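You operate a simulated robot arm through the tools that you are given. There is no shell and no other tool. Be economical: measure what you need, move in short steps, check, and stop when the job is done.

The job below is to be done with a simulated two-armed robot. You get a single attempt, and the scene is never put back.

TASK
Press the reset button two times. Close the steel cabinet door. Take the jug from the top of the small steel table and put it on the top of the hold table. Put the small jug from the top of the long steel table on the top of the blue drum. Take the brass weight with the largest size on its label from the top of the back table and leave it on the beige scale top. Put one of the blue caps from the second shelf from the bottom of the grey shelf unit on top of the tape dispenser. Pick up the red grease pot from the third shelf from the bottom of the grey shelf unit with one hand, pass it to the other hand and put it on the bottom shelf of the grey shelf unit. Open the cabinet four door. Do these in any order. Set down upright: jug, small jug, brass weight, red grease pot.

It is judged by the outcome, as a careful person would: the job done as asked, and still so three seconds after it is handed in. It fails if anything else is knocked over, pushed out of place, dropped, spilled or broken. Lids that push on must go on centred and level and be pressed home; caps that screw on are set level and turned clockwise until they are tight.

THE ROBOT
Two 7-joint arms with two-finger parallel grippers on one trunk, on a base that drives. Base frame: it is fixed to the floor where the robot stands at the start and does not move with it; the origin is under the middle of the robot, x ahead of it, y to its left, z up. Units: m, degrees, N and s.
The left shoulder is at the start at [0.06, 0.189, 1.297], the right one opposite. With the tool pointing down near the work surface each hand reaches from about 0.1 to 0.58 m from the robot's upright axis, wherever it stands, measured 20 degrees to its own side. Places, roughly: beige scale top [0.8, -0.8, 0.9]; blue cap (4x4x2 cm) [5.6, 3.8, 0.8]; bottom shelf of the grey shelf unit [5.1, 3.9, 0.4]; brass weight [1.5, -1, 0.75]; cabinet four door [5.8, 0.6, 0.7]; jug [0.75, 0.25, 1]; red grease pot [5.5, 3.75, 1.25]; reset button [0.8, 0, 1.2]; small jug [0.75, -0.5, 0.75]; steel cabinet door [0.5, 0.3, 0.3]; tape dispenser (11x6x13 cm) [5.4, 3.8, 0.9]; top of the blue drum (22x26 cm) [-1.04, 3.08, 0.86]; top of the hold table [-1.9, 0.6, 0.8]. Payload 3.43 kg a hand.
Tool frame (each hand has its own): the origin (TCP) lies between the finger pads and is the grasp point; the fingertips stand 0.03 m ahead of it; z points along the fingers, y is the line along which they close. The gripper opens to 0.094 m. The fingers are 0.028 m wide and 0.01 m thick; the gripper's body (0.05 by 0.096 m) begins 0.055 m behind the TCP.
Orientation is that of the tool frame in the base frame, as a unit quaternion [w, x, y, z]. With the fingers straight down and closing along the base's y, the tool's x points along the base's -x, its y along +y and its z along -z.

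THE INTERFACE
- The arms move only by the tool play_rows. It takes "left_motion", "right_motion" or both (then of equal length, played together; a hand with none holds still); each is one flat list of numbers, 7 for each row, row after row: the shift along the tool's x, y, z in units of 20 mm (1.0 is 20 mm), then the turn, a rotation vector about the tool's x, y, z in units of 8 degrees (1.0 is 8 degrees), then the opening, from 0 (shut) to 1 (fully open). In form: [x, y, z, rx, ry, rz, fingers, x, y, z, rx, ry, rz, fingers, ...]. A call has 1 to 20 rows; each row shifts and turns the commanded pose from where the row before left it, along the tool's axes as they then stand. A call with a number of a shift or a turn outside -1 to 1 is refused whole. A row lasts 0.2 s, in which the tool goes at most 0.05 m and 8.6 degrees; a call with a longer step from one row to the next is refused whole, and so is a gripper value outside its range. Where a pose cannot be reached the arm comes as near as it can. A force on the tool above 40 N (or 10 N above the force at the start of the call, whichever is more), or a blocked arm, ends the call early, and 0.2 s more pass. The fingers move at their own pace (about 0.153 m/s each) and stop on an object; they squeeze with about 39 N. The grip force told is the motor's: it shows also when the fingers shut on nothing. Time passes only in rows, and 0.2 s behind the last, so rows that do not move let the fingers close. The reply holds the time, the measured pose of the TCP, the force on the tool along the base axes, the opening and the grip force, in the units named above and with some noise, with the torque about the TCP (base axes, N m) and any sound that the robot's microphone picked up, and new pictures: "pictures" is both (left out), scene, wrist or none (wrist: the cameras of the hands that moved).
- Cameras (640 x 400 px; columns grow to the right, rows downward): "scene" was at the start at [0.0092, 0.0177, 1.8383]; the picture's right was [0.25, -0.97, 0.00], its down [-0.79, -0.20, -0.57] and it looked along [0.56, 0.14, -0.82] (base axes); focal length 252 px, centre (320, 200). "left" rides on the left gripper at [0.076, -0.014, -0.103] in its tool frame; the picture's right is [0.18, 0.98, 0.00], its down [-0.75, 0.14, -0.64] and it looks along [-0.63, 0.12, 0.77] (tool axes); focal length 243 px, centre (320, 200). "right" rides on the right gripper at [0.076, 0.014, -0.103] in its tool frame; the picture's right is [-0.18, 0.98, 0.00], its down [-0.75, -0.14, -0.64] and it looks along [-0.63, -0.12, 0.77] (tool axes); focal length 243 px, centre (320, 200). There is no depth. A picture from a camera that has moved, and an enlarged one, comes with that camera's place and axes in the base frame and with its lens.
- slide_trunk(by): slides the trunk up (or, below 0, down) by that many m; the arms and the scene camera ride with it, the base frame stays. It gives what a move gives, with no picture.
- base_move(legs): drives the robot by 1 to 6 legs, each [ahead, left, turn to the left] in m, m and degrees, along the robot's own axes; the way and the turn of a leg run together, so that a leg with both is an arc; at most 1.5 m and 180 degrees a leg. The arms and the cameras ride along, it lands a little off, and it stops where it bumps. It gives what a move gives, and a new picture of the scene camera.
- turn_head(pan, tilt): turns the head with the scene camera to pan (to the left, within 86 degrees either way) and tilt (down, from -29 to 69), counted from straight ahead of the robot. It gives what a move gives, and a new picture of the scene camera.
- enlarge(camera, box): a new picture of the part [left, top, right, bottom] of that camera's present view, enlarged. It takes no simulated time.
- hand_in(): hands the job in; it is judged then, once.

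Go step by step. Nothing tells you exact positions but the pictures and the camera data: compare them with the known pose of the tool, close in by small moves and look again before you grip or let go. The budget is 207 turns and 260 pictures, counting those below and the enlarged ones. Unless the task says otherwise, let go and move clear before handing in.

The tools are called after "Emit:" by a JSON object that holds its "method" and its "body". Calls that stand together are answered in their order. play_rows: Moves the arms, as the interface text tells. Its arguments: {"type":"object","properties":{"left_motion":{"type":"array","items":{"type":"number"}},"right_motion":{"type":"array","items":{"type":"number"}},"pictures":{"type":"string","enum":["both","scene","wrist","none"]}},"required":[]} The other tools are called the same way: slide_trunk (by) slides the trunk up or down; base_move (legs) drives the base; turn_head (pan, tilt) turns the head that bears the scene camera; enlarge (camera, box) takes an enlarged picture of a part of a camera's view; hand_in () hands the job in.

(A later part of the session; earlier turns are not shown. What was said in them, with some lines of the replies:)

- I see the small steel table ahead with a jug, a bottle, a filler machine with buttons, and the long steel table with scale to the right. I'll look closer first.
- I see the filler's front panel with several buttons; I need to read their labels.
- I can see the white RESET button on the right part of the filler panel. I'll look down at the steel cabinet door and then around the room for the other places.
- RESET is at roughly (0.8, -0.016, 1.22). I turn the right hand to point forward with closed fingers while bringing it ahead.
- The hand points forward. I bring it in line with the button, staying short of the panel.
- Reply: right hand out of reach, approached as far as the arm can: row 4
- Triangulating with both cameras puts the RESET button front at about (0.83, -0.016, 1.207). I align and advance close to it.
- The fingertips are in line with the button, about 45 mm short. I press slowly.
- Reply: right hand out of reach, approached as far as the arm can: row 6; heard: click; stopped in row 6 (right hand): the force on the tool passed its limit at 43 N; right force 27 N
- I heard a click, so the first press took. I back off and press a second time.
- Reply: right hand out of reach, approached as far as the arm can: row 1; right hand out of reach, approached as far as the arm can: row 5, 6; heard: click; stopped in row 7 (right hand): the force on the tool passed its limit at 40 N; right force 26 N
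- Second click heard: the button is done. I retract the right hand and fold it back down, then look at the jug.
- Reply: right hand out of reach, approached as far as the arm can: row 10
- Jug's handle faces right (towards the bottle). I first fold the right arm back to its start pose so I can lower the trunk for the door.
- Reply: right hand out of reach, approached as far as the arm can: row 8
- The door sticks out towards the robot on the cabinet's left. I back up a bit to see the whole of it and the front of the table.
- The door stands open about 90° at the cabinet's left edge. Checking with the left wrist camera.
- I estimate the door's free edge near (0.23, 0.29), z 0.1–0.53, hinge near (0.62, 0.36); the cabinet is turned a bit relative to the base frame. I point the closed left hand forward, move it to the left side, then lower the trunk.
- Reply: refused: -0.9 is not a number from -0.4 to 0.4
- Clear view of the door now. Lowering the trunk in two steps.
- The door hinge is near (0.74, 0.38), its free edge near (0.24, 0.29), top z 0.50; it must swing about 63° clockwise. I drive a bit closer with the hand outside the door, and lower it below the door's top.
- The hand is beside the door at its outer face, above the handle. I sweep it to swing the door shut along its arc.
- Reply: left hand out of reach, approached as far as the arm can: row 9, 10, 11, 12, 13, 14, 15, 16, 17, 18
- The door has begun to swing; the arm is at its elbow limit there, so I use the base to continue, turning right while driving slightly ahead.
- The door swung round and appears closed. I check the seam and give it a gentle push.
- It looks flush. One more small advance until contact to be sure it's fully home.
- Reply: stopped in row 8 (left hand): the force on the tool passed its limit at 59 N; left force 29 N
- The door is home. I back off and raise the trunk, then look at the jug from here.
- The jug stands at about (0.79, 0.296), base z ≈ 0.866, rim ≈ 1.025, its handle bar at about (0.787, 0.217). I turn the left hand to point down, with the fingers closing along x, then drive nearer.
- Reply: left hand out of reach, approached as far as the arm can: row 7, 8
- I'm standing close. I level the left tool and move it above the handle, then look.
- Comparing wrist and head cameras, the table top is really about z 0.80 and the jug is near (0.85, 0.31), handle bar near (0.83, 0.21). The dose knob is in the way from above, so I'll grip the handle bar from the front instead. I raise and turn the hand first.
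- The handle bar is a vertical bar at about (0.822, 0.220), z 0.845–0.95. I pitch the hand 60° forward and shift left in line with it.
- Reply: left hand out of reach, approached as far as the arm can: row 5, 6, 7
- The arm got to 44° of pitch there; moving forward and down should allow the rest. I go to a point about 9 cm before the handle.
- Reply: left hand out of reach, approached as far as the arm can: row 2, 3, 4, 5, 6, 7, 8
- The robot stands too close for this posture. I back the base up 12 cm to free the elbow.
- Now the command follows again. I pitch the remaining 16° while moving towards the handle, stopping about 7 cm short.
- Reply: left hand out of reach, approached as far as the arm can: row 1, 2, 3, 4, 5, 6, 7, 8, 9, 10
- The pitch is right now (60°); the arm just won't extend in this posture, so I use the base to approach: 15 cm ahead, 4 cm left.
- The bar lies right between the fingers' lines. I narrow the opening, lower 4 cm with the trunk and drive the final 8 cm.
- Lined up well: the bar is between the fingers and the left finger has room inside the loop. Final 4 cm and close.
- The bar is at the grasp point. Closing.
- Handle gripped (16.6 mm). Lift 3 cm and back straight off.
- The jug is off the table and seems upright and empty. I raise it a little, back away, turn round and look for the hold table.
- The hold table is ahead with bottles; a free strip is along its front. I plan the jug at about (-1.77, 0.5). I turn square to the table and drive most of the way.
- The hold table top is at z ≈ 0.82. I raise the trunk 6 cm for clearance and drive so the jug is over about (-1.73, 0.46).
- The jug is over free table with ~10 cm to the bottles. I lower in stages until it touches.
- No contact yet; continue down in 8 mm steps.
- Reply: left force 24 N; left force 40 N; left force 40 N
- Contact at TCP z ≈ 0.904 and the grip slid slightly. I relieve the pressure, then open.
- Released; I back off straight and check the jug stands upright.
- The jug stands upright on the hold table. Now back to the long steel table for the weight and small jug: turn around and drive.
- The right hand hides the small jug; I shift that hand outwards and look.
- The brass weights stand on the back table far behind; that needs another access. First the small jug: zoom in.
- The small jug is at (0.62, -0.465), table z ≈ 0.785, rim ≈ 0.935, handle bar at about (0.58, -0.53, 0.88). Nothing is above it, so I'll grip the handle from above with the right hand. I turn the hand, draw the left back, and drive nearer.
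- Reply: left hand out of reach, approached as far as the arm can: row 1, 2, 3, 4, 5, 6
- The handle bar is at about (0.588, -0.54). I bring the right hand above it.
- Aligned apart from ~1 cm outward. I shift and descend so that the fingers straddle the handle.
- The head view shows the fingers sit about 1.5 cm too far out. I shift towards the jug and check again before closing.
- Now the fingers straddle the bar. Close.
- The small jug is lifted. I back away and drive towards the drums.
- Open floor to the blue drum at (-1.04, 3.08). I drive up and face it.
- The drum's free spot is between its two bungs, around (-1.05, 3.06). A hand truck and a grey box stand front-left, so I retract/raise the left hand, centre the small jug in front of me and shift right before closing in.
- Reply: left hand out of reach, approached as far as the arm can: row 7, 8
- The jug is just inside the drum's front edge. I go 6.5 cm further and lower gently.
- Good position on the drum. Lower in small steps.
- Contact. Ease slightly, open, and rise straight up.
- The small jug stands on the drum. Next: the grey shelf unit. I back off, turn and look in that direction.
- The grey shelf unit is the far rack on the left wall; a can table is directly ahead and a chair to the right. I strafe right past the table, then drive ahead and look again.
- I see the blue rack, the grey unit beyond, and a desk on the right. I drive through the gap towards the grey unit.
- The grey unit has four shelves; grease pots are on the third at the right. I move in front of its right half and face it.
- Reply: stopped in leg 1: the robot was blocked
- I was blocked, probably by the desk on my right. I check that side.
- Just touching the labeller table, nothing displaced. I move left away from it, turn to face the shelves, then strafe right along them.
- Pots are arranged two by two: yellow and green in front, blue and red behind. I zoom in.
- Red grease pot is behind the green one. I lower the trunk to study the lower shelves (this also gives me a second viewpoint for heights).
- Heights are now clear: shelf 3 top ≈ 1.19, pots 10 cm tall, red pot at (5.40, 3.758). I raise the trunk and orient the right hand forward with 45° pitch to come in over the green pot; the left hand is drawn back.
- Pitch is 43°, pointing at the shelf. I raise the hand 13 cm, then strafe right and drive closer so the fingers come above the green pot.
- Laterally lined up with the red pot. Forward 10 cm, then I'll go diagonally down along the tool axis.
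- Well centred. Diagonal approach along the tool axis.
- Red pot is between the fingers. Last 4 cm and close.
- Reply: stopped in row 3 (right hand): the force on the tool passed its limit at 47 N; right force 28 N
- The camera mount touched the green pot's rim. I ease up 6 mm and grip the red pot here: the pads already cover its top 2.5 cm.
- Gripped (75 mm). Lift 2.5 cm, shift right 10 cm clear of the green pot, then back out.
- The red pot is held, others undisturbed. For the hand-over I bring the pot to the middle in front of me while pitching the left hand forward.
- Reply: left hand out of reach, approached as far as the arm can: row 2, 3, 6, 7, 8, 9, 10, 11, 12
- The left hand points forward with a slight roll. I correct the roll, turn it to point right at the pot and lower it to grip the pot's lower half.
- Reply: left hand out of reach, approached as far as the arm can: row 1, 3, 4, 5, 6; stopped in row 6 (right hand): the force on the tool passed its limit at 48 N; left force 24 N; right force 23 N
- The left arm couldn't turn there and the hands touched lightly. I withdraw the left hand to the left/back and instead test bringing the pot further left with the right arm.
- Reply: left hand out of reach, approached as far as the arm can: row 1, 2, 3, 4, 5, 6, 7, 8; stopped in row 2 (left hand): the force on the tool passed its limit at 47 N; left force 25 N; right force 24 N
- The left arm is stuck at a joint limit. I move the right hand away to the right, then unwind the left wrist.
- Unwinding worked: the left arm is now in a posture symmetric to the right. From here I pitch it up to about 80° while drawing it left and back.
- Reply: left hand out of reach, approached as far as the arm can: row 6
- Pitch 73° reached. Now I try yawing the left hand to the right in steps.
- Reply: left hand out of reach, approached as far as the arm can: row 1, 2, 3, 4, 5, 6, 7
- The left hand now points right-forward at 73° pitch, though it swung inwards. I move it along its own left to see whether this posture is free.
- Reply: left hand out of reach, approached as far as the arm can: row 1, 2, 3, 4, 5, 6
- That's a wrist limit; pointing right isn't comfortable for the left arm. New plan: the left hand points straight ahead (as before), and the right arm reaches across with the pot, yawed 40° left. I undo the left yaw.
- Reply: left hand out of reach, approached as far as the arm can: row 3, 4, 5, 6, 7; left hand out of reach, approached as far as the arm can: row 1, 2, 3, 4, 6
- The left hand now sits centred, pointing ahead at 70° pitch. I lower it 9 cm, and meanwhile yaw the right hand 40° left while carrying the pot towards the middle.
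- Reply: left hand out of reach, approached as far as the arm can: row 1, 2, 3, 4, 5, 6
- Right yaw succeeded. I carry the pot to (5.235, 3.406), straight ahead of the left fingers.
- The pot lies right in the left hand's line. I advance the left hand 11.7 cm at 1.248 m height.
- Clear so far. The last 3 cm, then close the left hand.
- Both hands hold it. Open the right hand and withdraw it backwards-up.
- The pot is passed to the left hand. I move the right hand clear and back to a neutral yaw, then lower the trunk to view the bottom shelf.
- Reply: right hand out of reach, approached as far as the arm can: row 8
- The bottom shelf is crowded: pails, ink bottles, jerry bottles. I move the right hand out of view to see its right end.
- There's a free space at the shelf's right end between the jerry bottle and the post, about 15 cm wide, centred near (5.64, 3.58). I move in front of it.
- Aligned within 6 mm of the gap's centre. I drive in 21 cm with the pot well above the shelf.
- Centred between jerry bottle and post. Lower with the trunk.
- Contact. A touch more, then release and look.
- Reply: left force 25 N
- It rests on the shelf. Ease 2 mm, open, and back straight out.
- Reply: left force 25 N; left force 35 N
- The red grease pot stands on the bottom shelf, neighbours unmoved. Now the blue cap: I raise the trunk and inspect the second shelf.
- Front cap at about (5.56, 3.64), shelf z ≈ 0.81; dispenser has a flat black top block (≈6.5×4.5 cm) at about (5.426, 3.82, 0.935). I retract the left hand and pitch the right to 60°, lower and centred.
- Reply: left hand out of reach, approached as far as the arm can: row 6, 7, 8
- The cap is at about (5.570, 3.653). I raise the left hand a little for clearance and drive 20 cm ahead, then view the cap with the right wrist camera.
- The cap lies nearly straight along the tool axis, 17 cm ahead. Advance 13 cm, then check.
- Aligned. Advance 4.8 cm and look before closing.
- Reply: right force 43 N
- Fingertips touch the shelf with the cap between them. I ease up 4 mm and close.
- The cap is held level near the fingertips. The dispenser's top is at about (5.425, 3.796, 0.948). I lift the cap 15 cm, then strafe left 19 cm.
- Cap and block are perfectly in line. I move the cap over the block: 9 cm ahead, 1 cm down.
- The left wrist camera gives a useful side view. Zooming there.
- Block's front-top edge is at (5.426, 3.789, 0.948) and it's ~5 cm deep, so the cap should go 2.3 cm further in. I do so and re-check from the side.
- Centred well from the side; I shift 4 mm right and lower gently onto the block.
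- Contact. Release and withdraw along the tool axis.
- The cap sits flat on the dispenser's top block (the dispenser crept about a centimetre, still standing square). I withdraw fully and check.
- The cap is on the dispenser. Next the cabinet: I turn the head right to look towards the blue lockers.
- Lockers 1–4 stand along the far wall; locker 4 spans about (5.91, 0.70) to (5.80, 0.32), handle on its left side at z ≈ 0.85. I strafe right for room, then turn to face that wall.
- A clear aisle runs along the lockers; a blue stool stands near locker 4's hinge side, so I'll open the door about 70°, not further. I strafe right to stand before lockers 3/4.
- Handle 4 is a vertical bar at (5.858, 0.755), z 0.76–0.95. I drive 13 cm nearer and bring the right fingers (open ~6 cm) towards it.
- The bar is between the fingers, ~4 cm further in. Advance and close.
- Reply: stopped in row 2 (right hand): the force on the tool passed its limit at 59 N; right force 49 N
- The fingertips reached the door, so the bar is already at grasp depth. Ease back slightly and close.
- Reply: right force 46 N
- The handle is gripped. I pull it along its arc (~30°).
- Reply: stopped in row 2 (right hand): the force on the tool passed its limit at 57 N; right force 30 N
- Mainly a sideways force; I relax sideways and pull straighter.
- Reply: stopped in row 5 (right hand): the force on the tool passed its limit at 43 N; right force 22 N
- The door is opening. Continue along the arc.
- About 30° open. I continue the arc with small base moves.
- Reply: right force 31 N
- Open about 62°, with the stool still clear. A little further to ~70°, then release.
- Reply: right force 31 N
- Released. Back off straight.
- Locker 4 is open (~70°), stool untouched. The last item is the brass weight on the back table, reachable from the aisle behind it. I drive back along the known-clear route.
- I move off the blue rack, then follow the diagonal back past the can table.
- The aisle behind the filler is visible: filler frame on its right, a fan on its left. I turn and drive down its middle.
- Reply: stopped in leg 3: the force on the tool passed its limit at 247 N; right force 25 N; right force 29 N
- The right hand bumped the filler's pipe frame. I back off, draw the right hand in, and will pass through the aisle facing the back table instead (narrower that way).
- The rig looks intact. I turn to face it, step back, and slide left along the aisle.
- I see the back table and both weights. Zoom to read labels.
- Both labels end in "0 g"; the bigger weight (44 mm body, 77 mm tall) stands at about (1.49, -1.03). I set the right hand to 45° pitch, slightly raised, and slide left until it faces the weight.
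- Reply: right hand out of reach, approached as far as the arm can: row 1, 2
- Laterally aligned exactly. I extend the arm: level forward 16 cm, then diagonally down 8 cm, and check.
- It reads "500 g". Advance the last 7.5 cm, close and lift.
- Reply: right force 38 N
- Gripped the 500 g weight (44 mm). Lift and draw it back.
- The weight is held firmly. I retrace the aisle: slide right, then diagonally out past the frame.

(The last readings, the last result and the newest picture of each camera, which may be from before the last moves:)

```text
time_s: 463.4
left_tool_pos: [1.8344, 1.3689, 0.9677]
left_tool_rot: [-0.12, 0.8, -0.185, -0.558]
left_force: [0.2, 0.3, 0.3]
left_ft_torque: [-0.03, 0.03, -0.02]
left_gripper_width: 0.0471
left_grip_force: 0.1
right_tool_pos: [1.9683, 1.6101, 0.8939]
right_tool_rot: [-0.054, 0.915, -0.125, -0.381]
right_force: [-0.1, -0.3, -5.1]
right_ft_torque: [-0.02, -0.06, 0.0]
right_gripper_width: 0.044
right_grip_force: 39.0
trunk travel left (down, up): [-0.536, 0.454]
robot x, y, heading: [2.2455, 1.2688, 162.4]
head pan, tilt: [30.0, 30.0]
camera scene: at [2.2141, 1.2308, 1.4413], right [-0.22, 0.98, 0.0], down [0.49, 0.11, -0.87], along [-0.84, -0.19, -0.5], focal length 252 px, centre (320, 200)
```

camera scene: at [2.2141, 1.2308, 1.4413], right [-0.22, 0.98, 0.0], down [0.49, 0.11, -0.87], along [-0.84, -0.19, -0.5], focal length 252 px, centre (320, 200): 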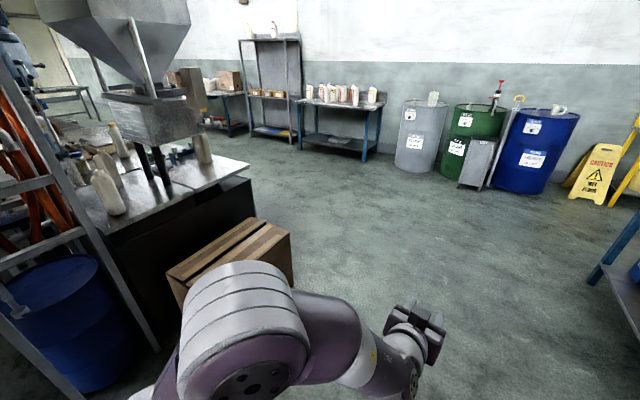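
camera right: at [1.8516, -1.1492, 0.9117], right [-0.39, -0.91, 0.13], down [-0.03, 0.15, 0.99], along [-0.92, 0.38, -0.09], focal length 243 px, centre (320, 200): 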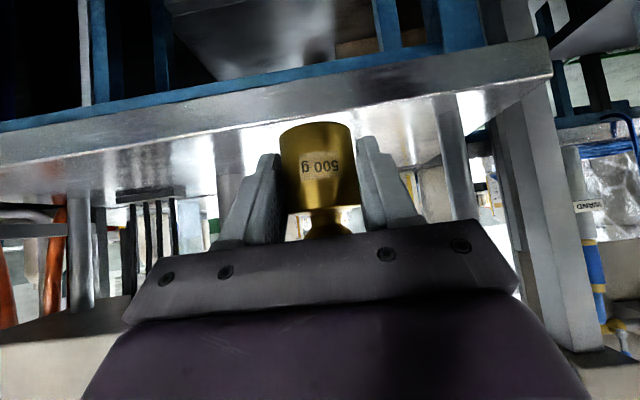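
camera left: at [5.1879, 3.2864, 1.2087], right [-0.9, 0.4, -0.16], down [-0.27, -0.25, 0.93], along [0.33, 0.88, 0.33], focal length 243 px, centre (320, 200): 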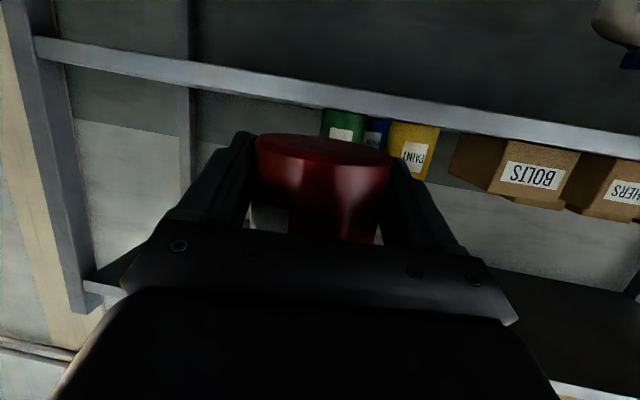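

All clear ahead. I drive west, turn round, and slide along to the long table's front.

Emit:
{"method": "base_move", "body": {"legs": [[1.15, 0.1, 0], [1.15, 0, 0], [0, 0, -179.5], [0, -1.0, 0], [0, -1.0, 0]]}}

Emit:
{"method": "turn_head", "body": {"pan": -10, "tilt": 35}}

```text
time_s: 491.8
left_tool_pos: [-0.1658, -0.2003, 0.9678]
left_tool_rot: [0.558, 0.182, 0.801, -0.118]
left_force: [0.5, 0.7, 0.5]
left_ft_torque: [0.02, 0.02, -0.02]
left_gripper_width: 0.0471
left_grip_force: 0.1
right_tool_pos: [-0.2979, -0.4416, 0.8949]
right_tool_rot: [0.381, 0.122, 0.915, -0.053]
right_force: [-0.3, -0.7, -4.3]
right_ft_torque: [0.01, 0.0, -0.02]
right_gripper_width: 0.0437
right_grip_force: 39.2
trunk travel left (down, up): [-0.536, 0.454]
robot x, y, heading: [-0.5775, -0.099, -16.9]
head pan, tilt: [30.0, 30.0]
camera scene: at [-0.5485, -0.0652, 1.4414], right [0.23, -0.97, 0.0], down [-0.49, -0.11, -0.87], along [0.84, 0.2, -0.5], focal length 252 px, centre (320, 200)
```

scene: 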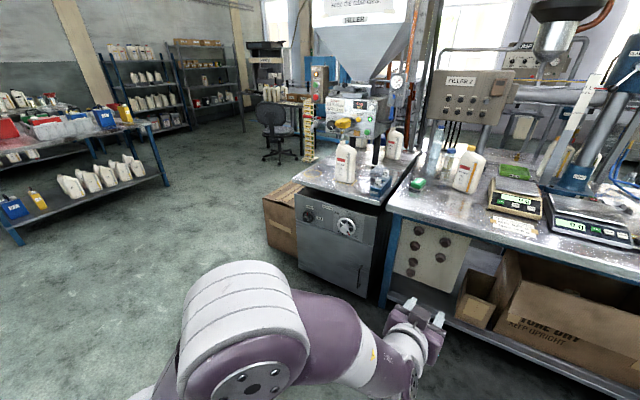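

```text
time_s: 492.9
left_tool_pos: [-0.1672, -0.1997, 0.9665]
left_tool_rot: [0.559, 0.181, 0.801, -0.118]
left_force: [-0.1, 0.0, -0.7]
left_ft_torque: [0.02, -0.04, 0.0]
left_gripper_width: 0.0468
left_grip_force: 0.1
right_tool_pos: [-0.2987, -0.4404, 0.8942]
right_tool_rot: [0.381, 0.123, 0.915, -0.053]
right_force: [-0.1, -0.6, -4.5]
right_ft_torque: [0.02, 0.06, 0.0]
right_gripper_width: 0.0435
right_grip_force: 39.0
trunk travel left (down, up): [-0.536, 0.454]
robot x, y, heading: [-0.58, -0.0953, -17.0]
head pan, tilt: [-10.0, 35.0]
camera scene: at [-0.5579, -0.1251, 1.4335], right [-0.45, -0.89, 0.0], down [-0.51, 0.26, -0.82], along [0.73, -0.37, -0.57], focal length 252 px, centre (320, 200)
```

scene: 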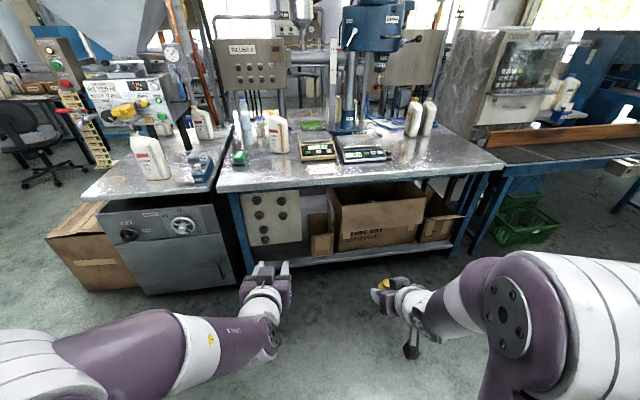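

The beige scale is ahead. I raise the trunk 10 cm and drive up to the table.

Emit:
{"method": "slide_trunk", "body": {"by": 0.12}}

Emit:
{"method": "base_move", "body": {"legs": [[0.8, -0.014, 0]]}}

Emit:
{"method": "enlarge", "body": {"camera": "right", "box": [0, 0, 640, 400]}}

```text
time_s: 494.4
left_tool_pos: [-0.1667, -0.1988, 1.086]
left_tool_rot: [0.558, 0.182, 0.801, -0.118]
left_force: [-0.1, 0.4, -0.3]
left_ft_torque: [0.0, 0.0, 0.0]
left_gripper_width: 0.0471
left_grip_force: 0.2
right_tool_pos: [-0.298, -0.4416, 1.0147]
right_tool_rot: [0.38, 0.123, 0.915, -0.054]
right_force: [0.7, -0.5, -4.9]
right_ft_torque: [0.05, 0.05, 0.01]
right_gripper_width: 0.0438
right_grip_force: 39.1
trunk travel left (down, up): [-0.656, 0.334]
robot x, y, heading: [-0.5787, -0.0998, -16.9]
head pan, tilt: [-10.0, 35.0]
```

```text
time_s: 498.7
left_tool_pos: [0.6065, -0.426, 1.0857]
left_tool_rot: [0.559, 0.173, 0.804, -0.111]
left_force: [-0.2, -0.4, -0.3]
left_ft_torque: [-0.02, 0.01, 0.03]
left_gripper_width: 0.0471
left_grip_force: 0.0
right_tool_pos: [0.4801, -0.6723, 1.0144]
right_tool_rot: [0.381, 0.111, 0.917, -0.049]
right_force: [0.1, 0.1, -5.2]
right_ft_torque: [0.01, 0.07, 0.01]
right_gripper_width: 0.0437
right_grip_force: 39.3
trunk travel left (down, up): [-0.656, 0.334]
robot x, y, heading: [0.1922, -0.3408, -15.6]
head pan, tilt: [-10.0, 35.0]
camera scene: at [0.2132, -0.3619, 1.5535], right [-0.43, -0.9, 0.0], down [-0.52, 0.25, -0.82], along [0.74, -0.35, -0.57], focal length 252 px, centre (320, 200)
```

scene: 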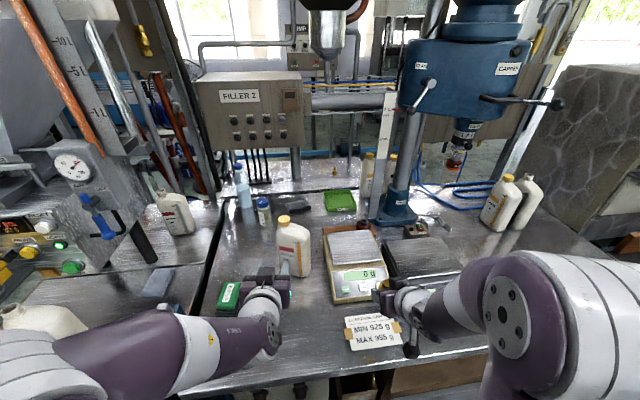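

```text
1.00 times, centred on (320, 200) of right (not enlarged: the box is as wide or as high as the picture)
camera zoom: at [0.3618, -0.6267, 1.0314], right [0.36, 0.92, 0.13], down [0.04, -0.15, 0.99], along [0.93, -0.35, -0.09], focal length 243 px, centre (320, 200)
```

zoom: 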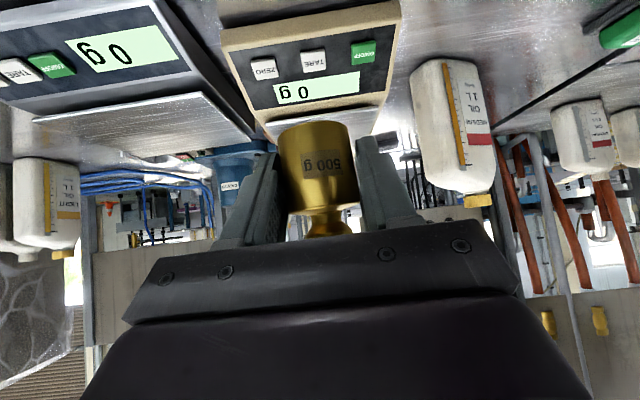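

Pan centre ≈ (0.766, -0.764), z ≈ 0.865. I extend the right arm to bring the weight over it.

Emit:
{"method": "play_rows", "body": {"right_motion": [-0.618, -0.074, 0.893, 0, 0, 0, 0.2, -0.618, -0.074, 0.893, 0, 0, 0, 0.2, -0.618, -0.074, 0.893, 0, 0, 0, 0.2, -0.618, -0.074, 0.893, 0, 0, 0, 0.2, -0.618, -0.074, 0.893, 0, 0, 0, 0.2, -0.618, -0.074, 0.893, 0, 0, 0, 0.2, -0.618, -0.074, 0.893, 0, 0, 0, 0.2, -0.618, -0.074, 0.893, 0, 0, 0, 0.2, -0.618, -0.074, 0.893, 0, 0, 0, 0.2, -0.618, -0.074, 0.893, 0, 0, 0, 0.2, -0.618, -0.074, 0.893, 0, 0, 0, 0.2, -0.618, -0.074, 0.893, 0, 0, 0, 0.2, -0.618, -0.074, 0.893, 0, 0, 0, 0.2, -0.618, -0.074, 0.893, 0, 0, 0, 0.2], "pictures": "none"}}

Emit:
{"method": "enlarge", "body": {"camera": "scene", "box": [300, 200, 440, 310]}}

```text
time_s: 501.7
left_tool_pos: [0.6065, -0.4261, 1.086]
left_tool_rot: [0.559, 0.173, 0.803, -0.111]
left_force: [-0.2, -0.4, 0.4]
left_ft_torque: [0.01, 0.02, -0.04]
left_gripper_width: 0.0469
left_grip_force: 0.0
right_tool_pos: [0.7659, -0.7649, 0.9599]
right_tool_rot: [0.382, 0.11, 0.916, -0.048]
right_force: [0.2, -0.4, -4.9]
right_ft_torque: [0.0, 0.07, 0.01]
right_gripper_width: 0.0434
right_grip_force: 39.0
trunk travel left (down, up): [-0.656, 0.334]
robot x, y, heading: [0.1935, -0.3378, -15.5]
head pan, tilt: [-10.0, 35.0]
```

```text
3.64 times, centred on (370, 255) of scene
camera zoom: at [0.2143, -0.3625, 1.5535], right [-0.43, -0.9, 0.0], down [-0.52, 0.25, -0.82], along [0.74, -0.35, -0.57], focal length 918 px, centre (138, 0)
```

zoom: 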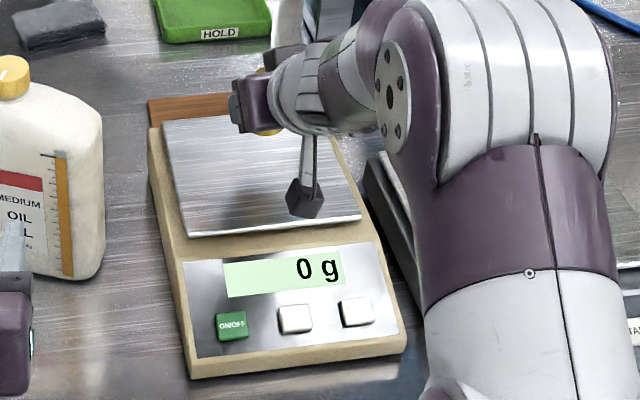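

The weight projects right onto the pan's centre. Lower.

Emit:
{"method": "play_rows", "body": {"right_motion": [0.59, 0, 0.59, 0, 0, 0, 0.2, 0.59, 0, 0.59, 0, 0, 0, 0.2, 0.55, 0, 0.55, 0, 0, 0, 0.2], "pictures": "none"}}

Emit:
{"method": "play_rows", "body": {"right_motion": [0.18, 0, 0.18, 0, 0, 0, 0.2, 0, 0, 0, 0, 0, 0, 0.2], "pictures": "none"}}

Emit:
{"method": "play_rows", "body": {"right_motion": [0.14, 0, 0.14, 0, 0, 0, 0.2, 0, 0, 0, 0, 0, 0, 0.2], "pictures": "none"}}

```text
time_s: 502.5
left_tool_pos: [0.6065, -0.4268, 1.0873]
left_tool_rot: [0.559, 0.172, 0.803, -0.111]
left_force: [-0.3, -0.1, -0.1]
left_ft_torque: [-0.03, 0.01, -0.07]
left_gripper_width: 0.0471
left_grip_force: 0.0
right_tool_pos: [0.7675, -0.7638, 0.9127]
right_tool_rot: [0.382, 0.109, 0.916, -0.048]
right_force: [-0.8, -0.5, -3.6]
right_ft_torque: [0.01, 0.03, 0.0]
right_gripper_width: 0.0435
right_grip_force: 39.2
trunk travel left (down, up): [-0.656, 0.334]
robot x, y, heading: [0.1954, -0.3371, -15.6]
head pan, tilt: [-10.0, 35.0]
```

```text
time_s: 503.1
left_tool_pos: [0.6056, -0.4262, 1.0875]
left_tool_rot: [0.56, 0.172, 0.802, -0.112]
left_force: [-0.3, -0.2, 0.2]
left_ft_torque: [-0.02, 0.02, 0.0]
left_gripper_width: 0.0473
left_grip_force: 0.0
right_tool_pos: [0.7671, -0.7642, 0.9099]
right_tool_rot: [0.385, 0.11, 0.915, -0.048]
right_force: [2.4, -3.9, 9.6]
right_ft_torque: [0.09, -0.27, -0.07]
right_gripper_width: 0.0433
right_grip_force: 39.5
trunk travel left (down, up): [-0.656, 0.334]
robot x, y, heading: [0.1916, -0.341, -15.5]
head pan, tilt: [-10.0, 35.0]
```

```text
time_s: 503.7
left_tool_pos: [0.6033, -0.4261, 1.0883]
left_tool_rot: [0.56, 0.173, 0.802, -0.112]
left_force: [0.8, -0.1, 0.6]
left_ft_torque: [-0.03, 0.02, -0.01]
left_gripper_width: 0.0471
left_grip_force: 0.2
right_tool_pos: [0.7661, -0.7651, 0.908]
right_tool_rot: [0.385, 0.11, 0.915, -0.049]
right_force: [2.1, -8.3, 23.2]
right_ft_torque: [0.2, -0.42, -0.15]
right_gripper_width: 0.0437
right_grip_force: 39.2
trunk travel left (down, up): [-0.656, 0.334]
robot x, y, heading: [0.1925, -0.3381, -15.6]
head pan, tilt: [-10.0, 35.0]
```

It rests on the pan. Ease up, open, withdraw up and back.

Emit:
{"method": "play_rows", "body": {"right_motion": [-0.12, 0, -0.12, 0, 0, 0, 0.2, 0, 0, 0, 0, 0, 0, 0.5, 0, 0, 0, 0, 0, 0, 0.75, 0, 0, 0, 0, 0, 0, 0.75, 0, 0, -0.5, 0, 0, 0, 0.75, 0, 0, -0.9, 0, 0, 0, 0.75, 0, 0, -0.9, 0, 0, 0, 0.75, 0, 0, -0.9, 0, 0, 0, 0.75, 0, 0, -0.9, 0, 0, 0, 0.75, 0, 0, -0.9, 0, 0, 0, 0.75, 0, 0, -0.9, 0, 0, 0, 0.75], "pictures": "none"}}

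Emit:
{"method": "base_move", "body": {"legs": [[-0.35, 0, 0]]}}

Emit:
{"method": "enlarge", "body": {"camera": "scene", "box": [240, 120, 440, 250]}}

```text
time_s: 506.1
left_tool_pos: [0.6034, -0.4253, 1.0871]
left_tool_rot: [0.56, 0.172, 0.803, -0.112]
left_force: [0.2, -0.4, -0.3]
left_ft_torque: [0.02, 0.0, -0.02]
left_gripper_width: 0.047
left_grip_force: 0.2
right_tool_pos: [0.6855, -0.7438, 0.99]
right_tool_rot: [0.382, 0.111, 0.916, -0.049]
right_force: [-0.3, -0.5, -0.5]
right_ft_torque: [0.01, 0.01, 0.02]
right_gripper_width: 0.0707
right_grip_force: 0.1
trunk travel left (down, up): [-0.656, 0.334]
robot x, y, heading: [0.1911, -0.3373, -15.3]
head pan, tilt: [-10.0, 35.0]
```

```text
time_s: 508.3
left_tool_pos: [0.27, -0.3336, 1.0871]
left_tool_rot: [0.56, 0.171, 0.803, -0.111]
left_force: [-0.5, -0.6, -0.3]
left_ft_torque: [-0.02, 0.02, 0.01]
left_gripper_width: 0.0472
left_grip_force: 0.1
right_tool_pos: [0.3503, -0.6505, 0.9885]
right_tool_rot: [0.382, 0.11, 0.916, -0.049]
right_force: [0.5, -0.9, -0.4]
right_ft_torque: [-0.03, 0.0, -0.01]
right_gripper_width: 0.0704
right_grip_force: 0.1
trunk travel left (down, up): [-0.656, 0.334]
robot x, y, heading: [-0.1431, -0.2459, -15.2]
head pan, tilt: [-10.0, 35.0]
camera scene: at [-0.1236, -0.2691, 1.5535], right [-0.43, -0.9, 0.0], down [-0.52, 0.25, -0.82], along [0.74, -0.35, -0.57], focal length 252 px, centre (320, 200)
```

scene: 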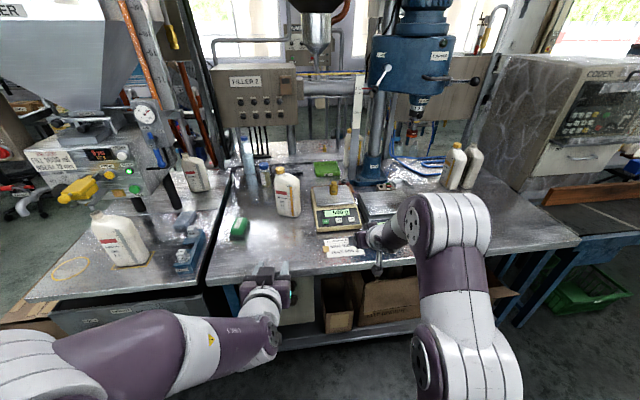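

```text
3.08 times, centred on (340, 185) of scene
camera zoom: at [-0.1236, -0.2691, 1.5535], right [-0.43, -0.9, 0.0], down [-0.52, 0.25, -0.82], along [0.74, -0.35, -0.57], focal length 777 px, centre (258, 246)
```

zoom: 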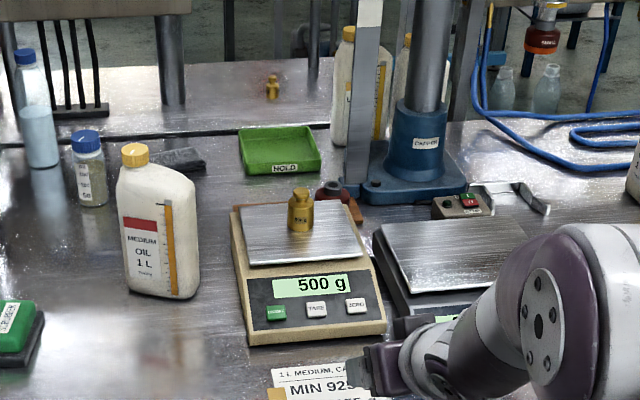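

The scale reads 500 g with the weight upright on it; every part of the job is done and both hands are clear. Handing in.

Emit:
{"method": "hand_in", "body": {}}

```text
The job is handed in.
```

I handed the job in with every step done.

- **Reset button:** pressed twice, with a click heard each time.
- **Steel cabinet door:** closed.
- **Jug:** upright on the hold table.
- **Small jug:** upright on the blue drum.
- **Brass weight:** the 500 g one, upright on the beige scale, which reads 500 g. I could only partly read the smaller weight's label, so I judged it the lighter by its size.
- **Blue cap:** flat on top of the tape dispenser.
- **Red grease pot:** picked up with the right hand, passed to the left, and set upright at the right end of the bottom shelf.
- **Cabinet four door:** open about 70°. I stopped there because a blue stool stands in its swing.

Three contacts could count against it:
- The tape dispenser crept about 1 cm when the cap went on.
- The right hand hit the filler's pipe frame hard (247 N). It looked intact afterwards, but I could not tell whether an empty hose ring there had been empty before.
- The robot brushed the labeller table, and nothing there looked displaced.
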